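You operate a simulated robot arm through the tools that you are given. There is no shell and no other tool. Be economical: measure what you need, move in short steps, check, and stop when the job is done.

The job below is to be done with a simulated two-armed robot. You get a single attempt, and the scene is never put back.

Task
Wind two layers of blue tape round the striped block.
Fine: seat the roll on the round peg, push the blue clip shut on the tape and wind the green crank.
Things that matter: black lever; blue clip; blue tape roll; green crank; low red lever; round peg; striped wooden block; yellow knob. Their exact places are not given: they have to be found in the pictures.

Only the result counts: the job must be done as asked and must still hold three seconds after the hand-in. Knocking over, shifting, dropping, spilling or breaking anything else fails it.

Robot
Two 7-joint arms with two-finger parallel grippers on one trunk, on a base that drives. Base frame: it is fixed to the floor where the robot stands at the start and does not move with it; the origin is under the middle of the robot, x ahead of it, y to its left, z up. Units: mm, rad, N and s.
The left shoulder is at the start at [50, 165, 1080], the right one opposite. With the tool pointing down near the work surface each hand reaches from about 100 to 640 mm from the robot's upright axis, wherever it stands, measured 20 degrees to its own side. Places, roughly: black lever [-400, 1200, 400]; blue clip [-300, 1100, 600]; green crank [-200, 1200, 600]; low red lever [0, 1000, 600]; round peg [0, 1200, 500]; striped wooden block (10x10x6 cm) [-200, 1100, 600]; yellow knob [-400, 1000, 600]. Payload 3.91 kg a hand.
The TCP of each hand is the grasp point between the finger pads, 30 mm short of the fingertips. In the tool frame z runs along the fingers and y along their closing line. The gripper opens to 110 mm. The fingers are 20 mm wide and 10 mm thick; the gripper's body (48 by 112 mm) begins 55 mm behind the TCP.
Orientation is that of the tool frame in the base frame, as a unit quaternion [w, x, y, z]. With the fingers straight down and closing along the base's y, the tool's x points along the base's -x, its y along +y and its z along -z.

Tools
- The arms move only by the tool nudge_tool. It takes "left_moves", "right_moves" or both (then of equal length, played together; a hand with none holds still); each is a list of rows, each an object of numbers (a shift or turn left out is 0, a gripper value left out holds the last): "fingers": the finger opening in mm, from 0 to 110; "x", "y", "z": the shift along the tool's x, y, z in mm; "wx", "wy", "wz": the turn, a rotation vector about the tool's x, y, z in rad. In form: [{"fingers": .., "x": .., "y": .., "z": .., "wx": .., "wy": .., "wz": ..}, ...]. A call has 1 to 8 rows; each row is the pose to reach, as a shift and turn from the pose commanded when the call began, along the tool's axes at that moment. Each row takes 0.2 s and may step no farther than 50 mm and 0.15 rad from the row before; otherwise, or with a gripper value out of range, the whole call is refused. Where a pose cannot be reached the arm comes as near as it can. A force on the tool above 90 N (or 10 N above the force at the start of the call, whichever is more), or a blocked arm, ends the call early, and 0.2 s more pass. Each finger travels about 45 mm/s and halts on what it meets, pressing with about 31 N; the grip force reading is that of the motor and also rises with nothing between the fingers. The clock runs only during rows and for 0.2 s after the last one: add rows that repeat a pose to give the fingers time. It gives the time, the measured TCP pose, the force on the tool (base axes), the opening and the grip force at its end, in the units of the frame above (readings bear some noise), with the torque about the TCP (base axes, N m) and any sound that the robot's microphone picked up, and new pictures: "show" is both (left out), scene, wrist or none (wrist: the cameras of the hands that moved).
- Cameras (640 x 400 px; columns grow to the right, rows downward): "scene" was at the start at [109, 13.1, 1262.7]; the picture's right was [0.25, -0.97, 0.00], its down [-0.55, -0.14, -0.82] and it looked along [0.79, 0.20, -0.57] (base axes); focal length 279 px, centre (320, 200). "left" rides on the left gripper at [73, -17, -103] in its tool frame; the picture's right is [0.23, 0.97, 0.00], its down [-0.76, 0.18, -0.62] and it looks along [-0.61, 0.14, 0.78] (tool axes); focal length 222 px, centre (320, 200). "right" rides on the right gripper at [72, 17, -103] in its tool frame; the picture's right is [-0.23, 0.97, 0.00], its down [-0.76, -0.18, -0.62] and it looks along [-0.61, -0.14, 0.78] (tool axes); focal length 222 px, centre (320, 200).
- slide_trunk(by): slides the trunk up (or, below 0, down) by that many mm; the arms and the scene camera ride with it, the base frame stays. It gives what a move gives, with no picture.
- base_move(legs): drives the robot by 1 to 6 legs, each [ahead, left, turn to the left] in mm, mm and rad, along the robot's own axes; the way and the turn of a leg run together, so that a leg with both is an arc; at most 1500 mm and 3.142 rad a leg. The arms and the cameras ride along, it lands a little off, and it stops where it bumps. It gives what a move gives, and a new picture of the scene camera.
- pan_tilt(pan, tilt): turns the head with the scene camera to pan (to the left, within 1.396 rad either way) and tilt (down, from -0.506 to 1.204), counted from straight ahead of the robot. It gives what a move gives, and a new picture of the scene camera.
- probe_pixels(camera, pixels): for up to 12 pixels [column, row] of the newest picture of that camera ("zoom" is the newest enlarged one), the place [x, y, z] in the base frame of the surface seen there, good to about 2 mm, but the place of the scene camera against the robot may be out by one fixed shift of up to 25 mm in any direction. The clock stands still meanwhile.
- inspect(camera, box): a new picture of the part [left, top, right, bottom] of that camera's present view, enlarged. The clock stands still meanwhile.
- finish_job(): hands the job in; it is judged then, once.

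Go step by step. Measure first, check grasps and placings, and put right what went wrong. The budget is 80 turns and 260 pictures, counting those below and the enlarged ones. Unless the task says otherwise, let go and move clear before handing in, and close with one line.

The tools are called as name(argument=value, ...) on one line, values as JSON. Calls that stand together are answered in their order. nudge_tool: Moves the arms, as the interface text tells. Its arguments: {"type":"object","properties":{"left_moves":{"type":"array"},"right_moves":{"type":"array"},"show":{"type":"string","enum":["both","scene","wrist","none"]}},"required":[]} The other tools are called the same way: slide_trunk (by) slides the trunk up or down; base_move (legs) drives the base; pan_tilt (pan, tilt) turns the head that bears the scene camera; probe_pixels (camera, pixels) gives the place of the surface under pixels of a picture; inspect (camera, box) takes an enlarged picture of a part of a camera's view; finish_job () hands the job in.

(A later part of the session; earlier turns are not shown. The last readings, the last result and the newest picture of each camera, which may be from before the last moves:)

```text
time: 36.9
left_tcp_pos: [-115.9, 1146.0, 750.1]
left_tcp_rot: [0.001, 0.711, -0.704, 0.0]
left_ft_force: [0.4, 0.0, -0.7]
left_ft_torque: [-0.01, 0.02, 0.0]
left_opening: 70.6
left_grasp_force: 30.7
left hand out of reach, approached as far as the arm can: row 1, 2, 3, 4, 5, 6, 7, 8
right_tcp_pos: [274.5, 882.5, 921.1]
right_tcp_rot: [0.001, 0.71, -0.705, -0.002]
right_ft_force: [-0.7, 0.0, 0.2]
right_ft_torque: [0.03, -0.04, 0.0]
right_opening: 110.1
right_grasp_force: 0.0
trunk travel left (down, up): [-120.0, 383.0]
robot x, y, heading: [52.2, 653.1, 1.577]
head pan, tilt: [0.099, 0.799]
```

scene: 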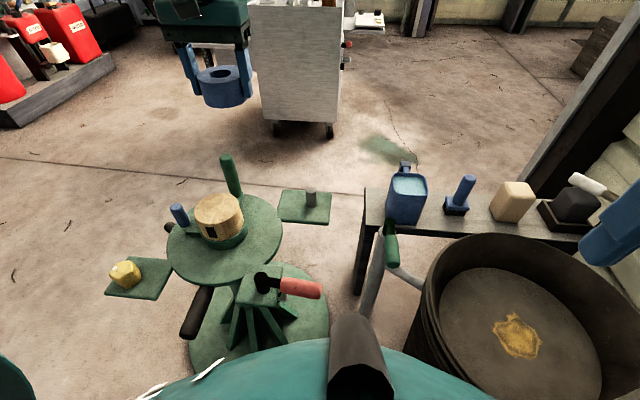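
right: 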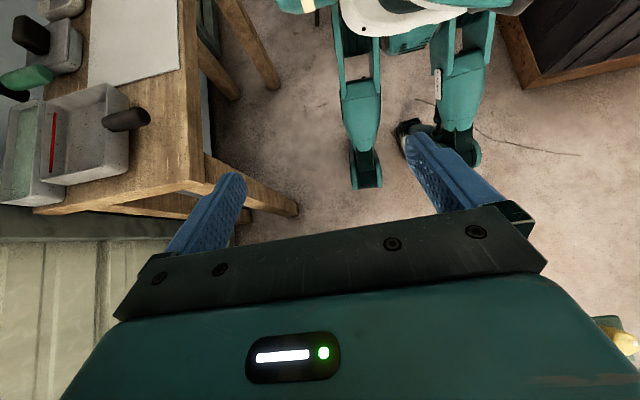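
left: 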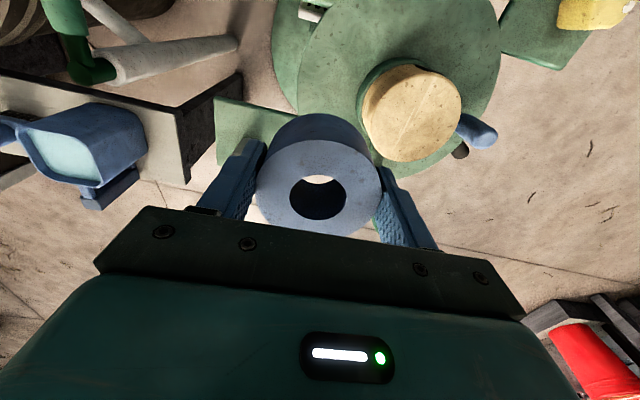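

Reach here is worse lower down, so the peg is not attainable from the front with the tool vertical. I'll go round to the far side, where it is about 450 mm away. First I'll check that the pedestal hasn't shifted and measure obstacles on the left and behind.

probe_pixels(camera="left", pixels=[[364, 115], [459, 110], [412, 70], [405, 159], [480, 134]])

probe_pixels(camera="scene", pixels=[[20, 125], [112, 68], [90, 85], [275, 132], [328, 135], [60, 200], [180, 110]])

nudge_tool(left_moves=[{"z": -50}, {"z": -100}, {"z": -130, "x": 40, "y": 10}, {"z": -150, "x": 80, "y": 20}, {"z": -150, "x": 120, "y": 30}, {"z": -150, "x": 160, "y": 40}], show="none")

pan_tilt(pan=0.9, tilt=0.45)

```text
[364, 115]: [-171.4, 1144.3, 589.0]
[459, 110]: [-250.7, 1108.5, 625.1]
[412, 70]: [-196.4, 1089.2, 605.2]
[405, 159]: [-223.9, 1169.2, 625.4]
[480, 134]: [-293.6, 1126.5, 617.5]
```

```text
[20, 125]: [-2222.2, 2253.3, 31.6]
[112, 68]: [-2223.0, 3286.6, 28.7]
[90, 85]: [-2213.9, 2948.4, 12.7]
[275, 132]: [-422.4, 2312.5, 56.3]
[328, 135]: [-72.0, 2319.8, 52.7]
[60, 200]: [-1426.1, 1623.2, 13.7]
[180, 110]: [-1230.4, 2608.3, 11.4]
```

```text
refused: row 3 steps farther than a row can; nothing moved
```

```text
time: 38.0
left_tcp_pos: [-117.1, 1147.6, 749.4]
left_tcp_rot: [0.001, 0.71, -0.704, 0.001]
left_ft_force: [-0.2, -0.4, -0.7]
left_ft_torque: [0.01, 0.02, -0.01]
left_opening: 70.9
left_grasp_force: 30.6
right_tcp_pos: [274.1, 881.7, 921.5]
right_tcp_rot: [0.0, 0.709, -0.705, -0.001]
right_ft_force: [0.5, -0.2, -0.6]
right_ft_torque: [-0.03, -0.01, 0.03]
right_opening: 110.0
right_grasp_force: 0.0
trunk travel left (down, up): [-120.0, 383.0]
robot x, y, heading: [52.8, 650.2, 1.572]
head pan, tilt: [0.901, 0.45]
```

scene: 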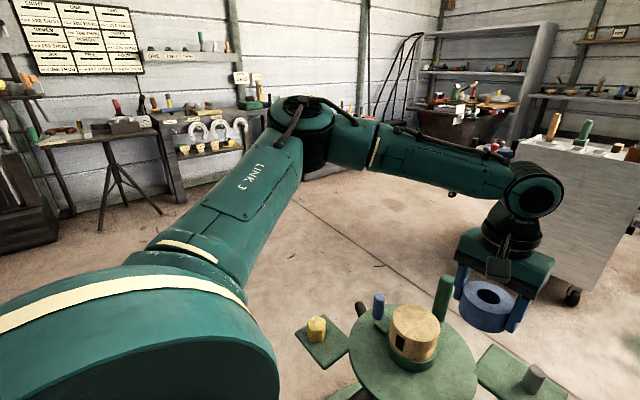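

The pedestal is unshifted and the floor to the left is free. There is a written board at (85,40), so I'll read it and lift and pull in the left hand.

inspect(camera="scene", box=[10, 0, 150, 88])

nudge_tool(left_moves=[{"z": -45}, {"z": -90}, {"z": -120, "x": 30, "y": 5}, {"z": -140, "x": 65, "y": 10}, {"z": -140, "x": 105, "y": 25}, {"z": -140, "x": 145, "y": 40}, {"z": -140, "x": 170, "y": 50}], show="none")

```text
4.55 times, centred on (80, 44) of scene
```

zoom: 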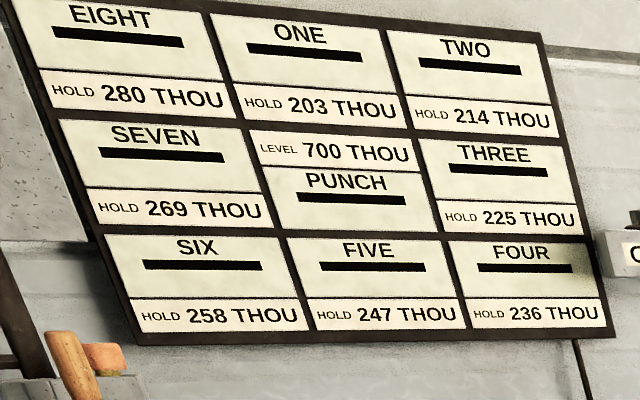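

```text
time: 39.6
left_tcp_pos: [-165.0, 976.0, 889.0]
left_tcp_rot: [0.001, 0.71, -0.704, 0.001]
left_ft_force: [0.4, 0.2, -0.7]
left_ft_torque: [-0.02, 0.01, 0.01]
left_opening: 71.0
left_grasp_force: 31.1
right_tcp_pos: [275.0, 882.6, 921.1]
right_tcp_rot: [0.001, 0.709, -0.705, -0.001]
right_ft_force: [-0.9, 0.5, -0.5]
right_ft_torque: [-0.02, -0.03, 0.03]
right_opening: 110.1
right_grasp_force: 0.0
trunk travel left (down, up): [-120.0, 383.0]
robot x, y, heading: [49.6, 648.6, 1.575]
head pan, tilt: [0.901, 0.45]
```

That board is unrelated. Now I'll drive round the left side of the pedestal to its far side and face back toward it.

base_move(legs=[[-250, 0, 0], [0, 900, 0], [1310, 0, 0], [0, 0, 3.14], [0, 730, 0]])

pan_tilt(pan=0.0, tilt=0.8)

```text
time: 44.8
left_tcp_pos: [-870.6, 726.8, 888.5]
left_tcp_rot: [0.002, 0.713, -0.702, 0.0]
left_ft_force: [0.3, 0.2, -0.9]
left_ft_torque: [-0.01, -0.01, -0.01]
left_opening: 70.4
left_grasp_force: 30.6
right_tcp_pos: [-429.6, 636.4, 920.9]
right_tcp_rot: [0.0, 0.712, -0.702, 0.0]
right_ft_force: [0.4, -0.1, 0.5]
right_ft_torque: [0.0, 0.0, -0.03]
right_opening: 109.9
right_grasp_force: 0.1
trunk travel left (down, up): [-120.0, 383.0]
robot x, y, heading: [-652.9, 404.0, 1.589]
head pan, tilt: [0.901, 0.45]
stopped in leg 2: the robot was blocked; the commanded pose is now the measured one
```

scene: 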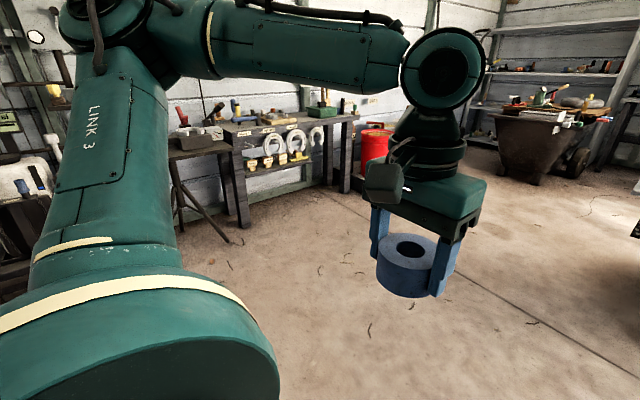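

```text
time: 46.0
left_tcp_pos: [-869.9, 727.0, 889.0]
left_tcp_rot: [0.001, 0.713, -0.701, 0.001]
left_ft_force: [-0.4, 0.2, -0.6]
left_ft_torque: [-0.04, 0.01, 0.02]
left_opening: 70.5
left_grasp_force: 31.1
right_tcp_pos: [-428.5, 636.3, 921.4]
right_tcp_rot: [0.001, 0.712, -0.703, -0.001]
right_ft_force: [0.1, 0.2, -0.5]
right_ft_torque: [-0.03, -0.04, -0.01]
right_opening: 110.0
right_grasp_force: 0.0
trunk travel left (down, up): [-120.0, 383.0]
robot x, y, heading: [-652.1, 400.7, 1.582]
head pan, tilt: [0.0, 0.799]
```

scene: 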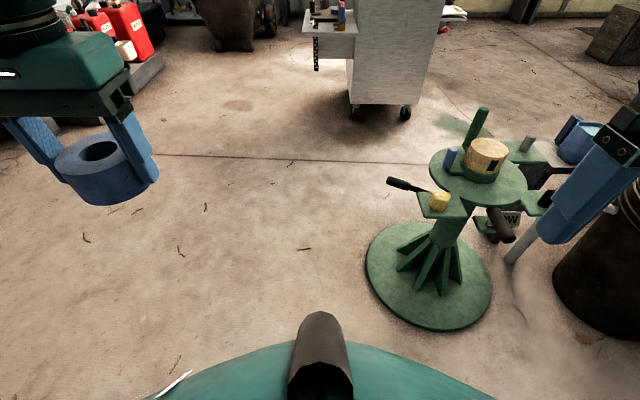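

I was blocked going left at x≈-652. I'll go forward 200 first (the pedestal stays clear) and look left to see what is there.

base_move(legs=[[200, -5, 0]])

pan_tilt(pan=1.39, tilt=0.6)

```text
time: 47.6
left_tcp_pos: [-868.1, 926.2, 889.7]
left_tcp_rot: [0.001, 0.715, -0.7, 0.001]
left_ft_force: [-0.7, -0.4, -0.8]
left_ft_torque: [0.02, 0.02, -0.04]
left_opening: 70.7
left_grasp_force: 30.9
right_tcp_pos: [-427.6, 836.8, 921.1]
right_tcp_rot: [0.001, 0.713, -0.702, -0.001]
right_ft_force: [-0.1, -0.1, 0.6]
right_ft_torque: [0.02, -0.02, 0.03]
right_opening: 110.1
right_grasp_force: 0.0
trunk travel left (down, up): [-120.0, 383.0]
robot x, y, heading: [-646.2, 600.9, 1.588]
head pan, tilt: [0.0, 0.799]
```

scene: 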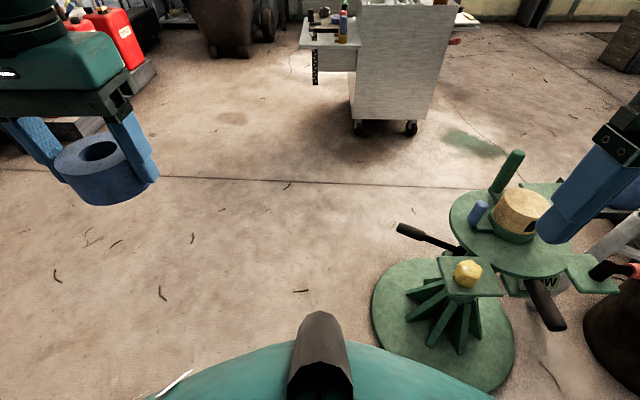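

```text
time: 49.1
left_tcp_pos: [-868.4, 926.8, 888.6]
left_tcp_rot: [0.003, 0.714, -0.7, 0.001]
left_ft_force: [0.4, -0.6, -1.2]
left_ft_torque: [0.02, -0.02, 0.02]
left_opening: 70.4
left_grasp_force: 31.0
right_tcp_pos: [-427.7, 836.1, 919.9]
right_tcp_rot: [0.0, 0.712, -0.702, -0.002]
right_ft_force: [0.3, 0.6, -0.2]
right_ft_torque: [0.01, 0.02, 0.03]
right_opening: 109.9
right_grasp_force: 0.1
trunk travel left (down, up): [-120.0, 383.0]
robot x, y, heading: [-648.6, 599.1, 1.585]
head pan, tilt: [1.389, 0.6]
```

scene: 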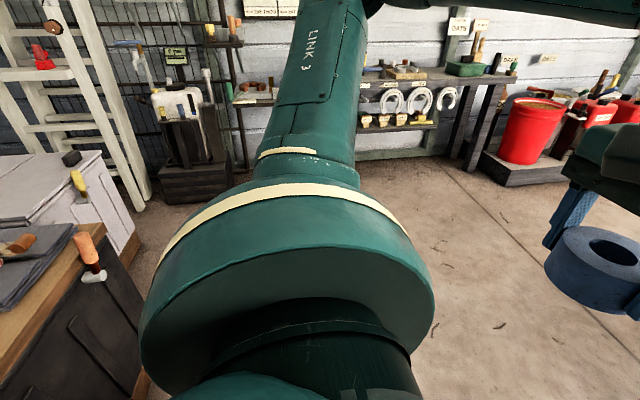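

A tool chest with a bench top stands at the lower left, with its edge at (110,280). I'll check its position before moving left.

probe_pixels(camera="scene", pixels=[[100, 238], [95, 222], [30, 320], [125, 380], [135, 300], [135, 235], [150, 200], [440, 300]])

```text
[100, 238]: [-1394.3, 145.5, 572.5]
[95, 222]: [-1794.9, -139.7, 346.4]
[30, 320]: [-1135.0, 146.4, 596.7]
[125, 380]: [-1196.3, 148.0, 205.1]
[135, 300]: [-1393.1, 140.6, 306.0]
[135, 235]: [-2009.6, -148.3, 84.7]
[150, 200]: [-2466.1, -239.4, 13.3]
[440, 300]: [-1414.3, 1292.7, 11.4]
```

The chest's edge is at y≈150, so at y=600 I have room. I'll continue left, ahead, turn round, then move sideways to the far side.

base_move(legs=[[0, 230, -0.015], [1115, 0, 0], [0, 0, 3.14], [0, 740, 0]])

pan_tilt(pan=0.0, tilt=0.8)

```text
time: 67.1
left_tcp_pos: [83.6, 1381.3, 889.4]
left_tcp_rot: [-0.001, 0.707, 0.708, 0.001]
left_ft_force: [0.2, 0.2, -0.7]
left_ft_torque: [-0.01, 0.03, 0.01]
left_opening: 70.5
left_grasp_force: 31.2
right_tcp_pos: [-357.6, 1479.5, 921.5]
right_tcp_rot: [0.0, 0.708, 0.706, 0.001]
right_ft_force: [0.2, 1.1, 0.3]
right_ft_torque: [-0.02, 0.01, 0.03]
right_opening: 110.2
right_grasp_force: 0.0
trunk travel left (down, up): [-120.0, 383.0]
robot x, y, heading: [-129.9, 1708.6, -1.567]
head pan, tilt: [1.389, 0.6]
```

scene: 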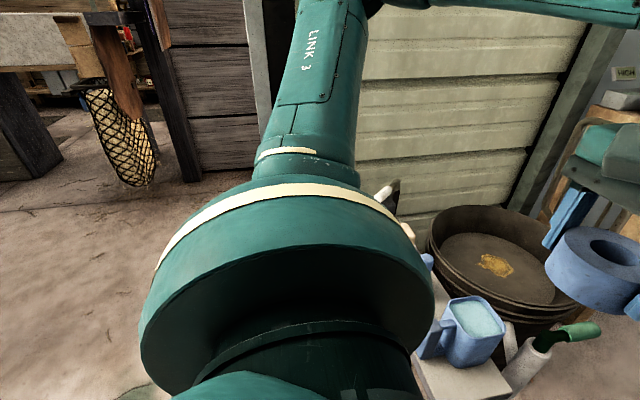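

```text
time: 68.6
left_tcp_pos: [82.3, 1381.7, 889.0]
left_tcp_rot: [-0.001, 0.706, 0.708, 0.002]
left_ft_force: [-0.3, -0.3, -0.9]
left_ft_torque: [-0.01, 0.02, -0.01]
left_opening: 70.6
left_grasp_force: 30.9
right_tcp_pos: [-357.0, 1478.8, 920.4]
right_tcp_rot: [0.001, 0.707, 0.707, 0.001]
right_ft_force: [-0.5, -0.3, -0.2]
right_ft_torque: [0.01, -0.02, 0.03]
right_opening: 110.0
right_grasp_force: 0.0
trunk travel left (down, up): [-120.0, 383.0]
robot x, y, heading: [-137.1, 1709.1, -1.572]
head pan, tilt: [0.0, 0.799]
```

scene: 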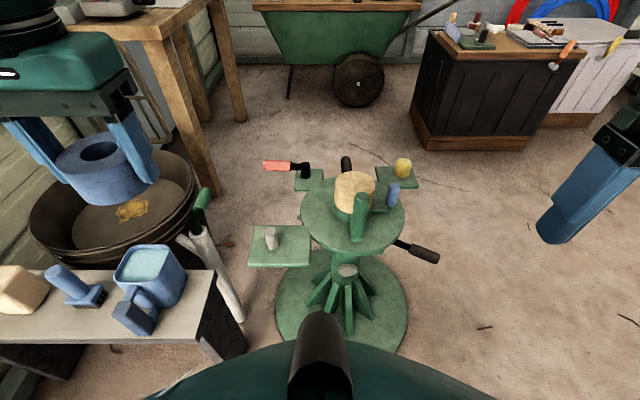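

I'm on the far side, with the peg at (271,237). I'll look closer, including the grey round thing at (347,271), and start moving the hand toward the peg.

inspect(camera="scene", box=[240, 140, 448, 300])

nudge_tool(left_moves=[{"y": -30, "z": 20}, {"y": -55, "x": -20, "z": 50}, {"y": -55, "x": -45, "z": 80}, {"y": -55, "x": -65, "z": 100}, {"y": -55, "x": -65, "z": 100}], show="wrist")

```text
2.50 times, centred on (344, 220) of scene
```

zoom: 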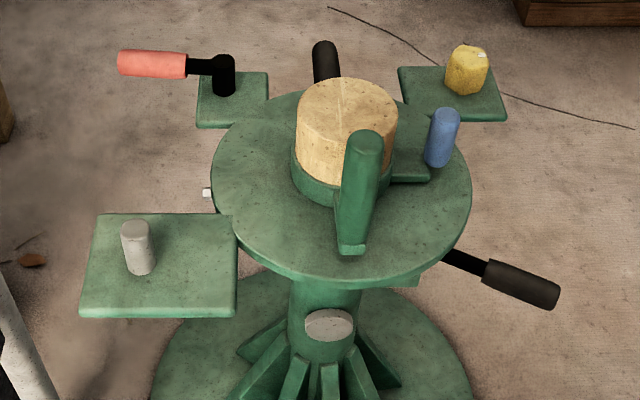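

```text
time: 69.8
left_tcp_pos: [27.5, 1317.3, 788.4]
left_tcp_rot: [-0.001, 0.706, 0.708, 0.001]
left_ft_force: [-0.4, -0.3, -0.8]
left_ft_torque: [0.03, 0.01, -0.01]
left_opening: 70.4
left_grasp_force: 31.1
right_tcp_pos: [-357.5, 1480.0, 921.4]
right_tcp_rot: [0.001, 0.708, 0.706, 0.001]
right_ft_force: [-0.3, 0.0, -0.7]
right_ft_torque: [-0.01, 0.04, 0.01]
right_opening: 110.0
right_grasp_force: 0.0
trunk travel left (down, up): [-120.0, 383.0]
robot x, y, heading: [-131.4, 1709.8, -1.572]
head pan, tilt: [0.0, 0.799]
```

left: 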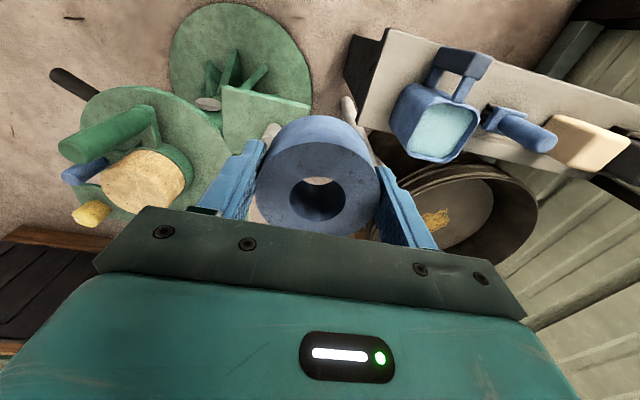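

I need a clean view of the peg from this side. I'll put the hand just past it and to the side, at about (45,1215).

nudge_tool(left_moves=[{"x": -45, "y": 8}, {"x": -90, "y": 16}, {"x": -105, "y": 18}, {"x": -105, "y": 18}], show="wrist")

```text
time: 70.8
left_tcp_pos: [44.4, 1213.2, 787.6]
left_tcp_rot: [-0.001, 0.707, 0.708, 0.001]
left_ft_force: [-0.4, 0.8, -2.2]
left_ft_torque: [0.01, 0.0, -0.03]
left_opening: 70.5
left_grasp_force: 31.1
right_tcp_pos: [-358.0, 1479.5, 921.1]
right_tcp_rot: [0.001, 0.708, 0.707, 0.001]
right_ft_force: [-0.5, -0.3, 0.5]
right_ft_torque: [-0.02, -0.06, 0.0]
right_opening: 110.2
right_grasp_force: 0.1
trunk travel left (down, up): [-120.0, 383.0]
robot x, y, heading: [-129.7, 1709.8, -1.571]
head pan, tilt: [0.0, 0.799]
```

left: 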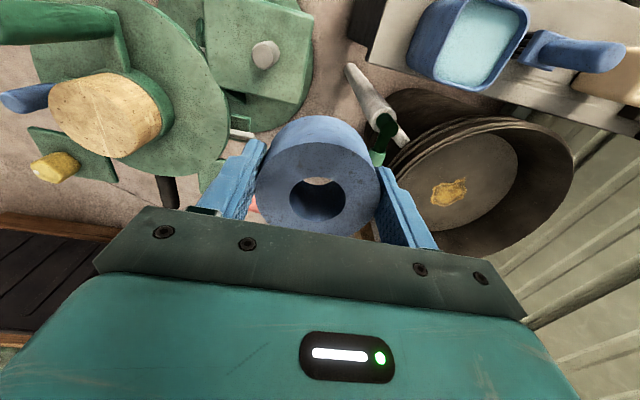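

The peg top is clear at (265,54). I'll zoom and probe it, along with the roll's hole.

inspect(camera="left", box=[225, 30, 305, 80])

probe_pixels(camera="zoom", pixels=[[335, 190], [250, 190], [420, 190], [335, 110], [335, 270], [300, 180], [380, 180], [330, 150], [330, 220]])

probe_pixels(camera="left", pixels=[[290, 200], [347, 200], [318, 221], [318, 180], [258, 190], [377, 190], [317, 231], [317, 141]])

```text
8.00 times, centred on (265, 55) of left
```

zoom: 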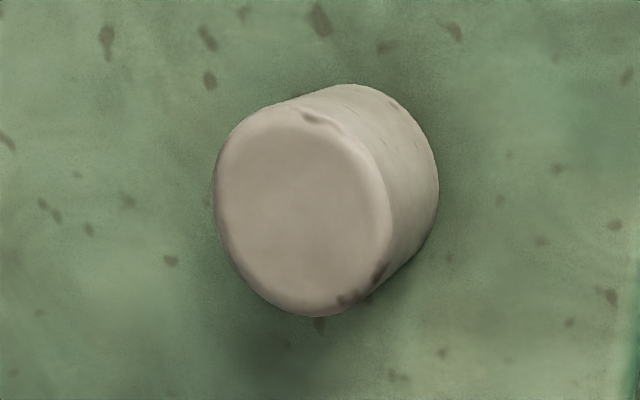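

```text
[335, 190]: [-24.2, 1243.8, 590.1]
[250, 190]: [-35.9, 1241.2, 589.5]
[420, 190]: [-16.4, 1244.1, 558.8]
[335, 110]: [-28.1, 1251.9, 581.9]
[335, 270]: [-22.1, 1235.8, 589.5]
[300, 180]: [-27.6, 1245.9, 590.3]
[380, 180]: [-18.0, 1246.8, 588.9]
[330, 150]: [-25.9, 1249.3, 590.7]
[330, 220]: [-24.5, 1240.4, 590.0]
```

```text
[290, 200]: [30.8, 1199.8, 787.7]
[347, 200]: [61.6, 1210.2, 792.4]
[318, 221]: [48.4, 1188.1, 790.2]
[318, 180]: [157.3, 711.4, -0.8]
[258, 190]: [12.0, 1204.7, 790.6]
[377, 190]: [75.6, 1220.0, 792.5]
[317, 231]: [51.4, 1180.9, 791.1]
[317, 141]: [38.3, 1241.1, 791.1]
```

The peg centre is about (-29.5,1241.5) and the roll is centred on the TCP. I'll align above the peg, lower the trunk by 110, and check.

nudge_tool(left_moves=[{"x": 14, "y": -37}, {"x": 28, "y": -74}, {"x": 28, "y": -74}], show="none")

slide_trunk(by=-110)

nudge_tool(left_moves=[{"z": 20}, {"z": 35}, {"z": 35}], show="both")

```text
time: 71.6
left_tcp_pos: [-6.5, 1254.6, 790.0]
left_tcp_rot: [-0.001, 0.706, 0.708, 0.001]
left_ft_force: [0.5, 1.4, -0.1]
left_ft_torque: [0.0, 0.02, 0.0]
left_opening: 70.2
left_grasp_force: 31.2
left hand out of reach, approached as far as the arm can: row 1, 2, 3
right_tcp_pos: [-357.2, 1479.4, 922.1]
right_tcp_rot: [0.001, 0.708, 0.706, 0.0]
right_ft_force: [0.3, -0.5, -0.4]
right_ft_torque: [-0.01, 0.03, 0.0]
right_opening: 109.8
right_grasp_force: 0.1
trunk travel left (down, up): [-120.0, 383.0]
robot x, y, heading: [-137.1, 1712.0, -1.577]
head pan, tilt: [0.0, 0.799]
```

```text
time: 73.1
left_tcp_pos: [-5.9, 1254.9, 679.1]
left_tcp_rot: [-0.001, 0.706, 0.708, 0.0]
left_ft_force: [-0.4, -0.4, -0.7]
left_ft_torque: [-0.02, -0.04, -0.02]
left_opening: 70.0
left_grasp_force: 30.8
right_tcp_pos: [-356.9, 1480.7, 810.3]
right_tcp_rot: [0.001, 0.708, 0.707, 0.001]
right_ft_force: [-0.8, 0.1, -0.6]
right_ft_torque: [-0.01, 0.01, -0.03]
right_opening: 109.8
right_grasp_force: 0.1
trunk travel left (down, up): [-10.0, 493.0]
robot x, y, heading: [-128.5, 1709.1, -1.57]
head pan, tilt: [0.0, 0.799]
```

```text
time: 73.9
left_tcp_pos: [-3.6, 1257.9, 645.9]
left_tcp_rot: [-0.002, 0.706, 0.708, 0.0]
left_ft_force: [0.0, 1.0, -0.8]
left_ft_torque: [0.0, 0.01, 0.02]
left_opening: 70.7
left_grasp_force: 30.8
left hand out of reach, approached as far as the arm can: row 2, 3
right_tcp_pos: [-356.7, 1480.1, 811.1]
right_tcp_rot: [0.001, 0.707, 0.707, 0.001]
right_ft_force: [-0.2, 0.8, -0.5]
right_ft_torque: [-0.02, 0.0, 0.01]
right_opening: 110.1
right_grasp_force: 0.0
trunk travel left (down, up): [-10.0, 493.0]
robot x, y, heading: [-130.4, 1708.2, -1.571]
head pan, tilt: [0.0, 0.799]
```

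scene: 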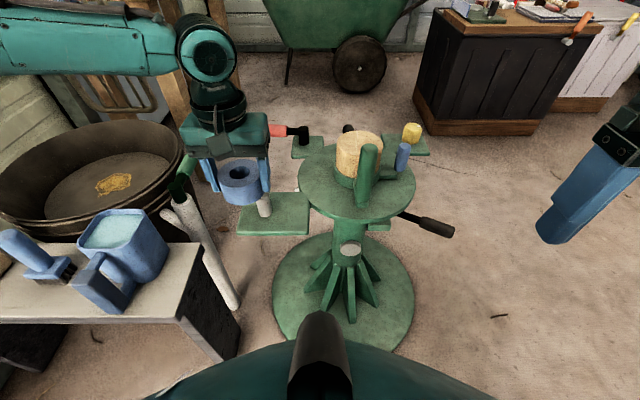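
left: 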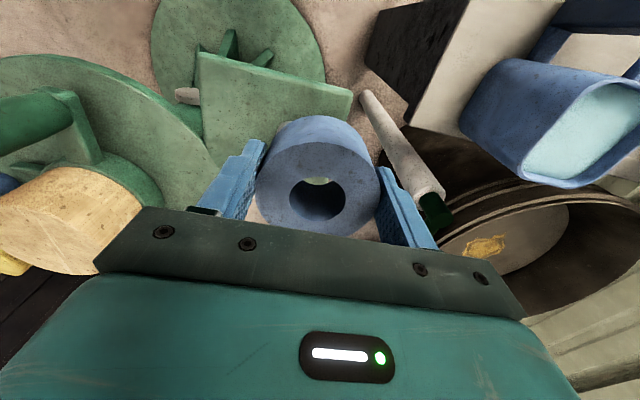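

The arm's limit is toward my midline. I'll shift the base 70 mm right and 20 ahead so the peg lies at about 20° to the left, with the roll 20 mm above the peg top.

base_move(legs=[[18, -70, 0]])

nudge_tool(left_moves=[{"x": 0, "y": 0}], show="none")

```text
time: 74.9
left_tcp_pos: [-73.5, 1239.4, 644.7]
left_tcp_rot: [-0.002, 0.707, 0.708, -0.001]
left_ft_force: [0.3, -0.8, 0.1]
left_ft_torque: [-0.03, 0.02, -0.02]
left_opening: 70.7
left_grasp_force: 31.4
right_tcp_pos: [-425.7, 1461.3, 811.5]
right_tcp_rot: [0.0, 0.709, 0.706, 0.0]
right_ft_force: [0.7, 0.6, 0.5]
right_ft_torque: [-0.02, -0.02, 0.0]
right_opening: 109.8
right_grasp_force: 0.0
trunk travel left (down, up): [-10.0, 493.0]
robot x, y, heading: [-202.4, 1696.2, -1.576]
head pan, tilt: [0.0, 0.799]
```

scene: 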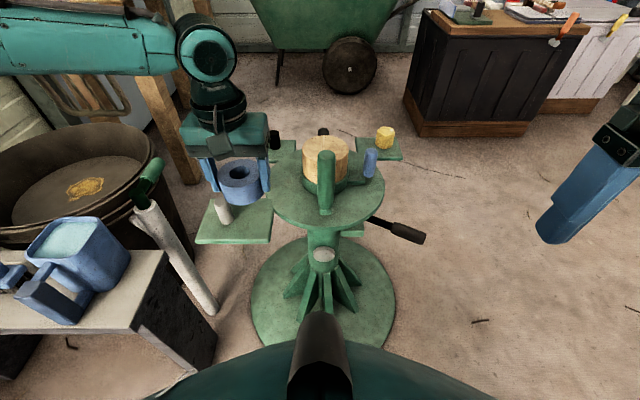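

```text
time: 75.3
left_tcp_pos: [-72.9, 1238.7, 644.9]
left_tcp_rot: [-0.002, 0.706, 0.708, 0.0]
left_ft_force: [0.6, -1.4, -1.1]
left_ft_torque: [0.02, 0.0, 0.0]
left_opening: 70.4
left_grasp_force: 30.3
right_tcp_pos: [-426.1, 1462.4, 811.1]
right_tcp_rot: [0.001, 0.708, 0.707, 0.001]
right_ft_force: [1.1, 0.1, -0.2]
right_ft_torque: [0.01, 0.03, -0.02]
right_opening: 110.2
right_grasp_force: 0.0
trunk travel left (down, up): [-10.0, 493.0]
robot x, y, heading: [-202.3, 1690.7, -1.577]
head pan, tilt: [0.0, 0.799]
```

Now I'll move the roll over the peg at (-29.5,1241.5).

nudge_tool(left_moves=[{"x": 1, "y": 22}, {"x": 3, "y": 43.5}, {"x": 3, "y": 43.5}], show="both")

inspect(camera="left", box=[240, 100, 400, 240])

inspect(camera="scene", box=[160, 120, 320, 260])

```text
time: 76.1
left_tcp_pos: [-28.5, 1241.5, 646.4]
left_tcp_rot: [-0.001, 0.707, 0.707, 0.0]
left_ft_force: [0.6, 0.4, -0.7]
left_ft_torque: [-0.01, -0.01, 0.02]
left_opening: 70.4
left_grasp_force: 30.9
right_tcp_pos: [-426.8, 1463.1, 812.4]
right_tcp_rot: [0.001, 0.708, 0.706, 0.001]
right_ft_force: [0.0, 1.1, -0.7]
right_ft_torque: [0.02, 0.01, -0.01]
right_opening: 110.2
right_grasp_force: 0.1
trunk travel left (down, up): [-10.0, 493.0]
robot x, y, heading: [-201.9, 1692.2, -1.574]
head pan, tilt: [0.0, 0.799]
```

scene: 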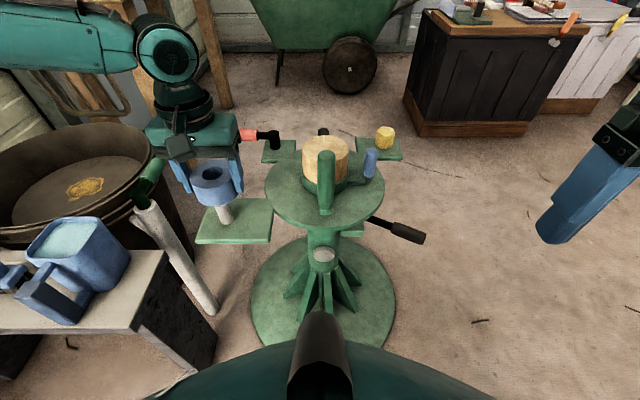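
left: 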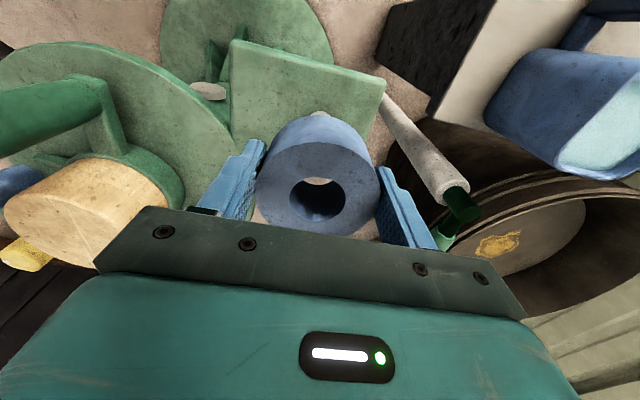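

```text
2.86 times, centred on (320, 170) of left
```

zoom: 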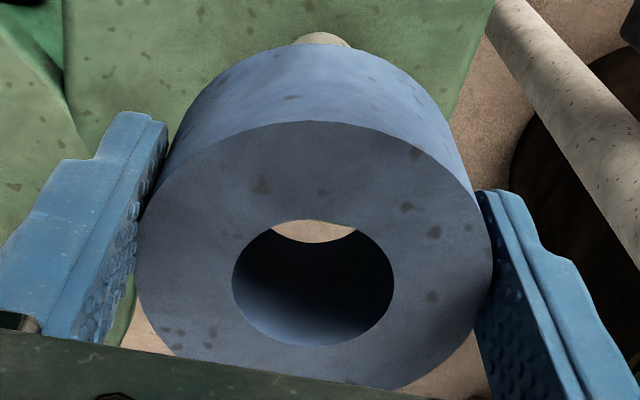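

```text
2.86 times, centred on (240, 190) of scene
```

zoom: 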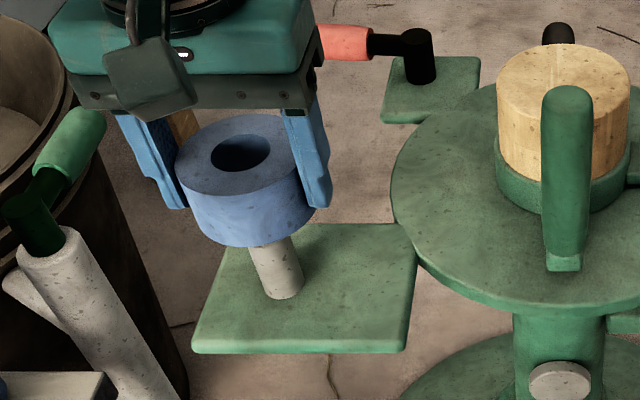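

Scene and wrist views agree that the roll is right above the peg. I'll descend 32 mm so the peg enters the hole, then check.

nudge_tool(left_moves=[{"z": 8}, {"z": 16}, {"z": 24}, {"z": 32}, {"z": 32}], show="scene")

inspect(camera="left", box=[240, 100, 400, 240])

inspect(camera="scene", box=[160, 120, 320, 260])

```text
time: 77.3
left_tcp_pos: [-29.9, 1243.9, 614.2]
left_tcp_rot: [-0.002, 0.707, 0.707, 0.003]
left_ft_force: [0.4, 11.1, -2.2]
left_ft_torque: [0.28, -0.01, -0.04]
left_opening: 70.0
left_grasp_force: 31.2
right_tcp_pos: [-425.9, 1462.0, 810.6]
right_tcp_rot: [0.001, 0.707, 0.707, 0.001]
right_ft_force: [0.0, -0.3, 0.5]
right_ft_torque: [-0.01, -0.01, 0.03]
right_opening: 109.9
right_grasp_force: 0.0
trunk travel left (down, up): [-10.0, 493.0]
robot x, y, heading: [-198.6, 1698.4, -1.575]
head pan, tilt: [0.0, 0.799]
```

scene: 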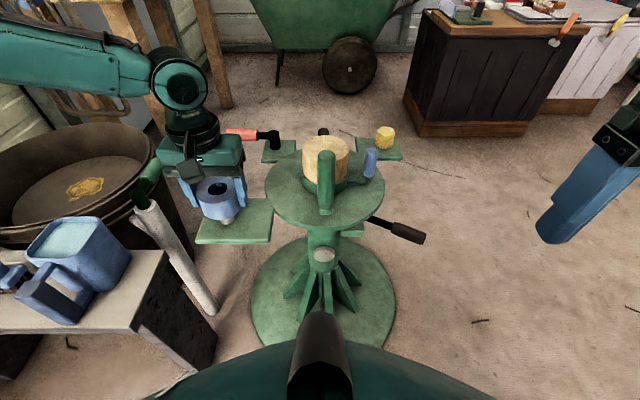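

```text
2.86 times, centred on (320, 170) of left
```

zoom: 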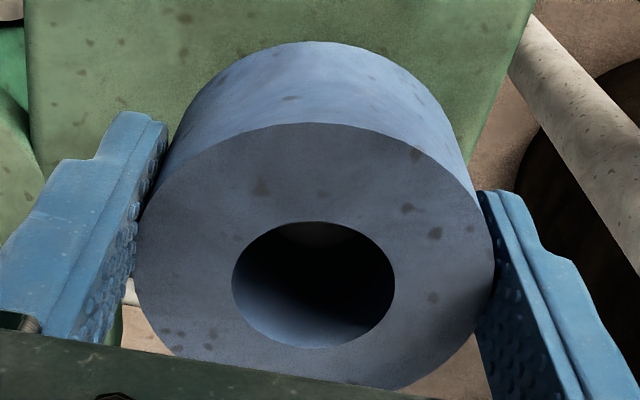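

```text
2.86 times, centred on (240, 190) of scene
```

zoom: 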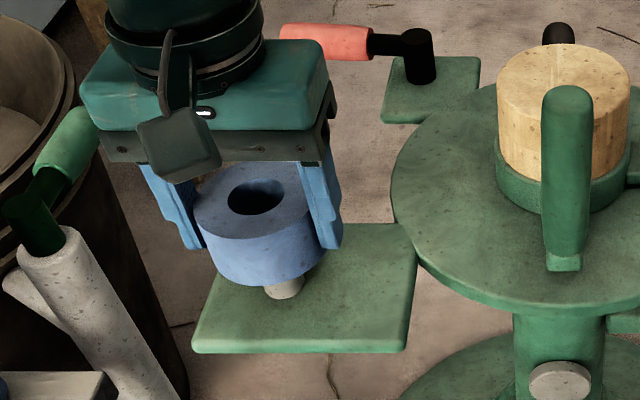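

The peg has entered the hole, with an 11 N push toward +y. I'll ease 5 mm that way and continue down.

nudge_tool(left_moves=[{"x": 5}, {"x": 5, "z": 8}, {"x": 5, "z": 16}, {"x": 5, "z": 24}, {"x": 5, "z": 30}, {"x": 5, "z": 30}], show="scene")

inspect(camera="scene", box=[160, 120, 320, 260])

```text
time: 78.7
left_tcp_pos: [-28.9, 1248.5, 583.5]
left_tcp_rot: [-0.002, 0.706, 0.708, 0.001]
left_ft_force: [0.1, 0.3, 0.0]
left_ft_torque: [-0.02, 0.01, -0.01]
left_opening: 70.6
left_grasp_force: 31.1
right_tcp_pos: [-427.1, 1462.9, 811.6]
right_tcp_rot: [0.001, 0.708, 0.706, 0.001]
right_ft_force: [0.2, 0.9, 0.5]
right_ft_torque: [-0.03, 0.01, -0.03]
right_opening: 110.1
right_grasp_force: 0.1
trunk travel left (down, up): [-10.0, 493.0]
robot x, y, heading: [-201.9, 1691.7, -1.576]
head pan, tilt: [0.0, 0.799]
```

scene: 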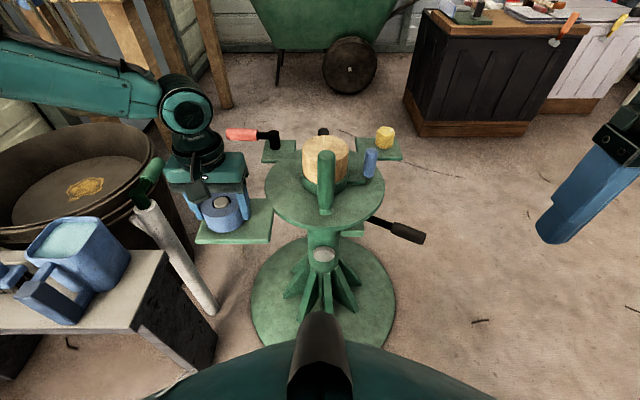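

```text
2.86 times, centred on (240, 190) of scene
```

zoom: 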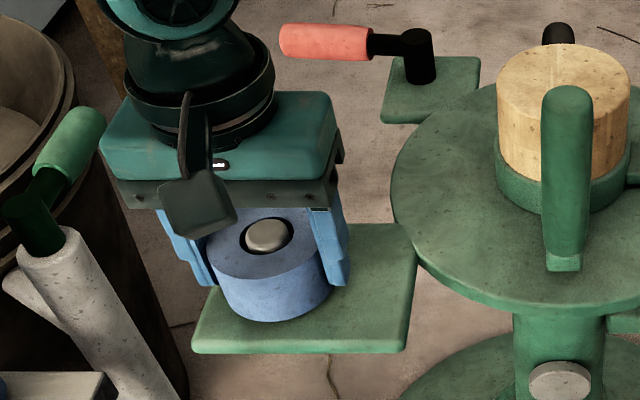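

The roll is on the peg, about 7 mm above the plate, with no side force. I'll lower the rest, open, and rise.

nudge_tool(left_moves=[{"z": 4}, {"z": 7}, {"z": 7, "fingers": 85}, {"z": 7, "fingers": 110}, {"z": 7, "fingers": 110}, {"z": 7, "fingers": 110}, {"z": 7, "fingers": 110}], show="none")

nudge_tool(left_moves=[{"z": -40}, {"z": -80}, {"z": -120}, {"z": -150}], show="both")

inspect(camera="scene", box=[180, 120, 440, 280])

```text
time: 80.3
left_tcp_pos: [-29.4, 1246.0, 577.8]
left_tcp_rot: [-0.002, 0.706, 0.708, 0.0]
left_ft_force: [0.2, 0.3, -0.3]
left_ft_torque: [0.02, 0.01, 0.04]
left_opening: 109.9
left_grasp_force: 0.1
right_tcp_pos: [-426.3, 1463.0, 811.1]
right_tcp_rot: [0.001, 0.709, 0.705, 0.001]
right_ft_force: [-0.1, -0.2, 0.4]
right_ft_torque: [0.0, 0.0, -0.03]
right_opening: 109.9
right_grasp_force: 0.3
trunk travel left (down, up): [-10.0, 493.0]
robot x, y, heading: [-202.0, 1693.0, -1.575]
head pan, tilt: [0.0, 0.799]
```

```text
time: 81.3
left_tcp_pos: [-31.6, 1245.2, 726.4]
left_tcp_rot: [-0.001, 0.707, 0.707, -0.001]
left_ft_force: [1.5, 0.3, -0.1]
left_ft_torque: [-0.02, 0.01, 0.03]
left_opening: 110.3
left_grasp_force: 0.0
right_tcp_pos: [-426.7, 1461.6, 811.4]
right_tcp_rot: [0.001, 0.708, 0.706, 0.0]
right_ft_force: [-0.4, 0.4, 0.0]
right_ft_torque: [-0.01, 0.02, 0.03]
right_opening: 109.7
right_grasp_force: 0.0
trunk travel left (down, up): [-10.0, 493.0]
robot x, y, heading: [-204.6, 1691.5, -1.578]
head pan, tilt: [0.0, 0.799]
```

scene: 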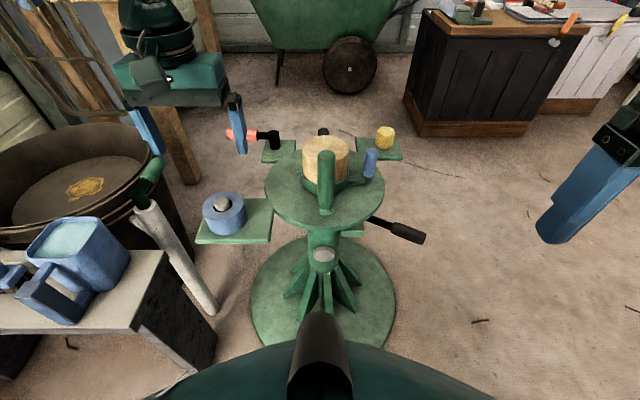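
left: 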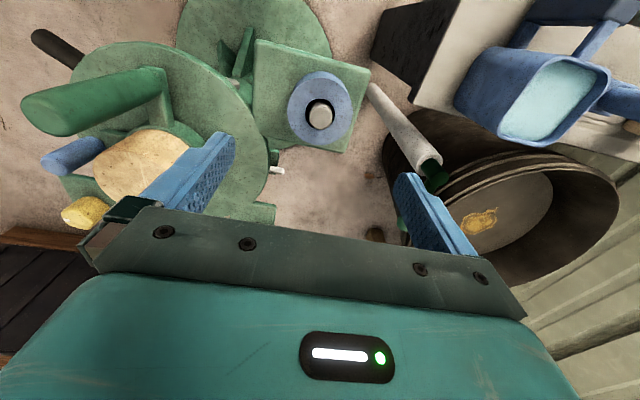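

```text
2.46 times, centred on (310, 200) of scene
```

zoom: 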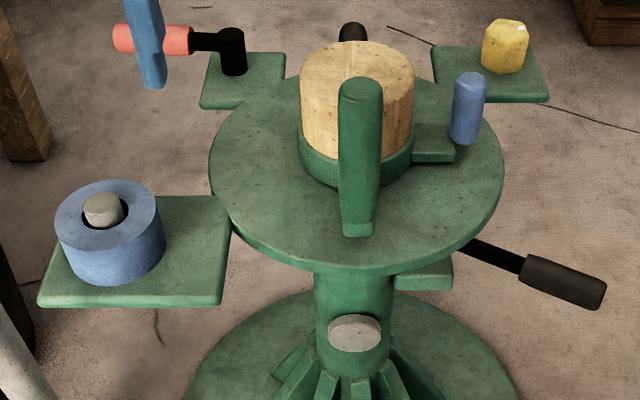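

The roll is fully seated on the peg. The clip at (-303,1128) has to be pushed toward the block (+x), so I'll raise and retract the left hand and drive to the pedestal's left side, facing +x.

nudge_tool(left_moves=[{"z": -40, "x": 10}, {"z": -80, "x": 30}, {"z": -100, "x": 70}, {"z": -100, "x": 110}, {"z": -100, "x": 130}], show="none")

base_move(legs=[[-60, 0, 0], [0, -600, 0], [0, 0, 1.572], [0, -620, 0]])

inspect(camera="scene", box=[200, 120, 440, 270])

```text
time: 82.5
left_tcp_pos: [-29.7, 1377.0, 826.7]
left_tcp_rot: [-0.002, 0.707, 0.708, 0.0]
left_ft_force: [-0.1, -0.2, 0.8]
left_ft_torque: [-0.01, 0.03, 0.0]
left_opening: 109.7
left_grasp_force: 0.1
right_tcp_pos: [-425.5, 1462.6, 810.7]
right_tcp_rot: [0.001, 0.709, 0.705, 0.001]
right_ft_force: [0.0, 0.3, -0.3]
right_ft_torque: [-0.01, 0.02, 0.01]
right_opening: 110.1
right_grasp_force: 0.1
trunk travel left (down, up): [-10.0, 493.0]
robot x, y, heading: [-203.6, 1693.9, -1.574]
head pan, tilt: [0.0, 0.799]
```

```text
time: 93.3
left_tcp_pos: [-492.9, 1324.8, 826.0]
left_tcp_rot: [0.0, -0.004, 1.0, 0.0]
left_ft_force: [0.3, 0.3, 1.0]
left_ft_torque: [0.01, -0.01, 0.02]
left_opening: 110.3
left_grasp_force: 0.1
right_tcp_pos: [-576.2, 927.3, 810.9]
right_tcp_rot: [0.0, -0.003, 1.0, 0.0]
right_ft_force: [-0.1, -0.3, 0.4]
right_ft_torque: [0.01, -0.01, -0.01]
right_opening: 110.3
right_grasp_force: 0.0
trunk travel left (down, up): [-10.0, 493.0]
robot x, y, heading: [-810.6, 1150.5, 0.008]
head pan, tilt: [0.0, 0.799]
```

scene: 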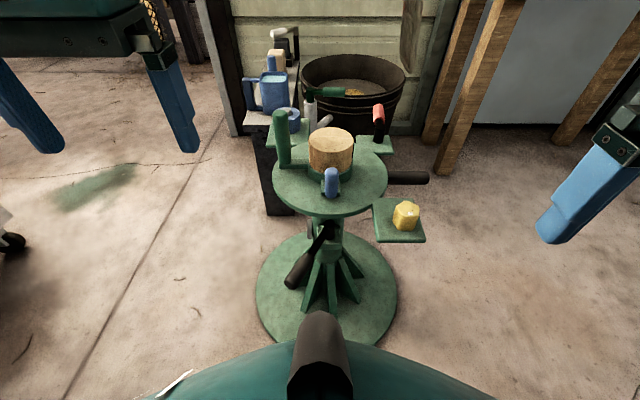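

```text
2.67 times, centred on (320, 195) of scene
```

zoom: 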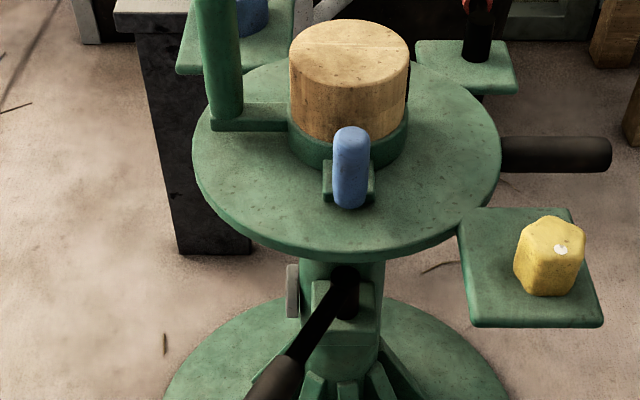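

The crank and clip are both arms on the block's ring. I'll shift so that the clip lies about 20° to my right, and use the right hand to push it toward the block.

base_move(legs=[[70, 140, -0.008]])

nudge_tool(right_moves=[{"fingers": 60, "x": -20}, {"fingers": 0, "x": -40}, {"x": -60, "y": 10}, {"x": -80, "y": 20}, {"x": -80, "y": 20}, {"x": -80, "y": 20}, {"x": -80, "y": 20}, {"x": -80, "y": 20}], show="both")

```text
time: 94.7
left_tcp_pos: [-421.2, 1463.9, 826.1]
left_tcp_rot: [-0.001, -0.001, 1.0, -0.001]
left_ft_force: [-0.3, 0.8, -0.3]
left_ft_torque: [0.0, -0.01, 0.04]
left_opening: 110.0
left_grasp_force: 0.1
right_tcp_pos: [-504.9, 1066.0, 810.0]
right_tcp_rot: [-0.001, 0.002, 1.0, 0.001]
right_ft_force: [-0.5, 0.3, -0.7]
right_ft_torque: [-0.03, -0.03, 0.0]
right_opening: 109.8
right_grasp_force: 0.2
trunk travel left (down, up): [-10.0, 493.0]
robot x, y, heading: [-735.5, 1291.9, -0.003]
head pan, tilt: [0.0, 0.799]
```

scene: 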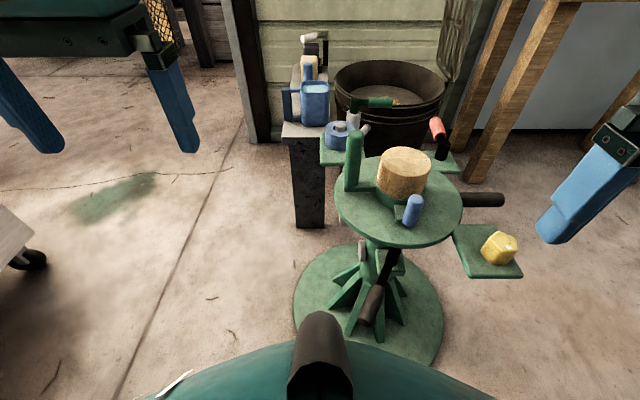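

```text
time: 96.5
left_tcp_pos: [-422.4, 1464.5, 826.4]
left_tcp_rot: [0.0, -0.001, 1.0, -0.002]
left_ft_force: [-0.4, 0.4, 0.0]
left_ft_torque: [0.03, 0.0, 0.0]
left_opening: 110.1
left_grasp_force: 0.1
right_tcp_pos: [-424.3, 1086.3, 810.6]
right_tcp_rot: [0.001, 0.001, 1.0, 0.001]
right_ft_force: [0.1, 0.8, 0.1]
right_ft_torque: [-0.01, 0.01, 0.03]
right_opening: 0.0
right_grasp_force: 31.0
trunk travel left (down, up): [-10.0, 493.0]
robot x, y, heading: [-735.1, 1292.3, -0.002]
head pan, tilt: [0.0, 0.799]
```

scene: 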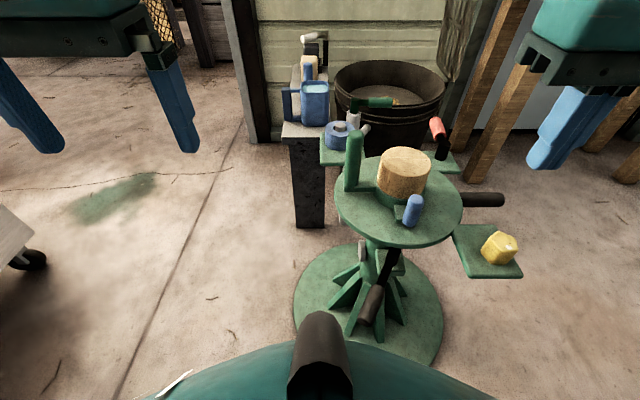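
right: 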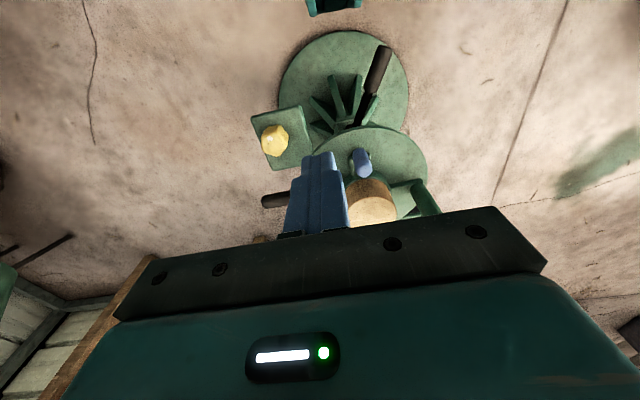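

The right camera sees the clip at (360,160). I'll zoom in and probe it and its track.

inspect(camera="right", box=[320, 120, 448, 220])

probe_pixels(camera="zoom", pixels=[[170, 145], [190, 180], [215, 210], [200, 250], [150, 270], [240, 330], [330, 370], [520, 420], [560, 460], [390, 330], [160, 200], [245, 270]])

inspect(camera="scene", box=[330, 120, 490, 260])

```text
4.00 times, centred on (384, 170) of right
```

zoom: 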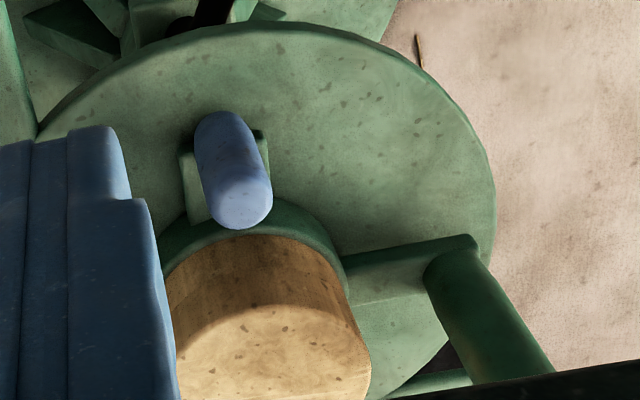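

```text
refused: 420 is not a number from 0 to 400
```

```text
2.86 times, centred on (410, 190) of scene
```

zoom: 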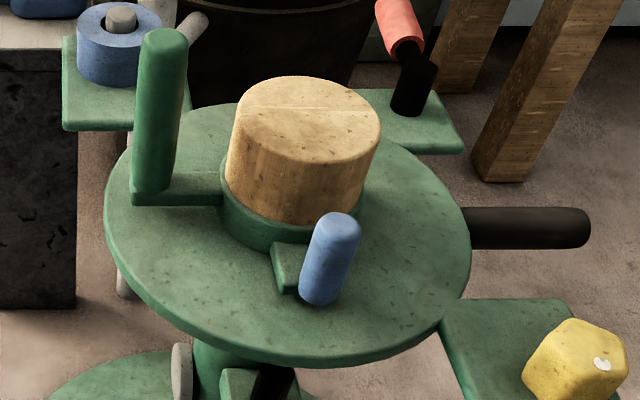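

The clip's top in the right camera is at about (364,171). I'll probe it and its surroundings.

probe_pixels(camera="right", pixels=[[364, 171], [356, 155], [368, 165], [363, 163], [360, 150], [351, 168], [345, 180], [425, 195], [370, 200], [412, 185]])

```text
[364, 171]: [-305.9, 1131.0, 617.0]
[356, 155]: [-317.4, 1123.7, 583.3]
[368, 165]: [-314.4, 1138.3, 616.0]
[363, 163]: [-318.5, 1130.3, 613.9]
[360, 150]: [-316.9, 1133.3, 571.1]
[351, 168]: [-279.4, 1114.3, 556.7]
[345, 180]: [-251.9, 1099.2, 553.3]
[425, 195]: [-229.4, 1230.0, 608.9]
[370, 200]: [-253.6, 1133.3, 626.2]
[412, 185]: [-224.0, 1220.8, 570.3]
```

The clip post is at (-306,1130), z 556–618, with about 38 mm of gap to the block. I'll bring the closed fingers down behind it, at x -355.

nudge_tool(right_moves=[{"x": 35, "y": 22}, {"x": 69, "y": 44}], show="none")

```text
time: 97.1
left_tcp_pos: [-422.3, 1464.7, 826.6]
left_tcp_rot: [-0.001, 0.0, 1.0, -0.001]
left_ft_force: [-0.1, 0.1, -0.1]
left_ft_torque: [0.0, 0.03, -0.02]
left_opening: 109.8
left_grasp_force: 0.1
right_tcp_pos: [-492.2, 1131.6, 810.4]
right_tcp_rot: [0.0, 0.001, 1.0, 0.001]
right_ft_force: [-0.5, 0.2, -0.4]
right_ft_torque: [0.0, -0.03, 0.01]
right_opening: 0.0
right_grasp_force: 31.1
trunk travel left (down, up): [-10.0, 493.0]
robot x, y, heading: [-736.4, 1291.5, -0.0]
head pan, tilt: [0.0, 0.799]
```

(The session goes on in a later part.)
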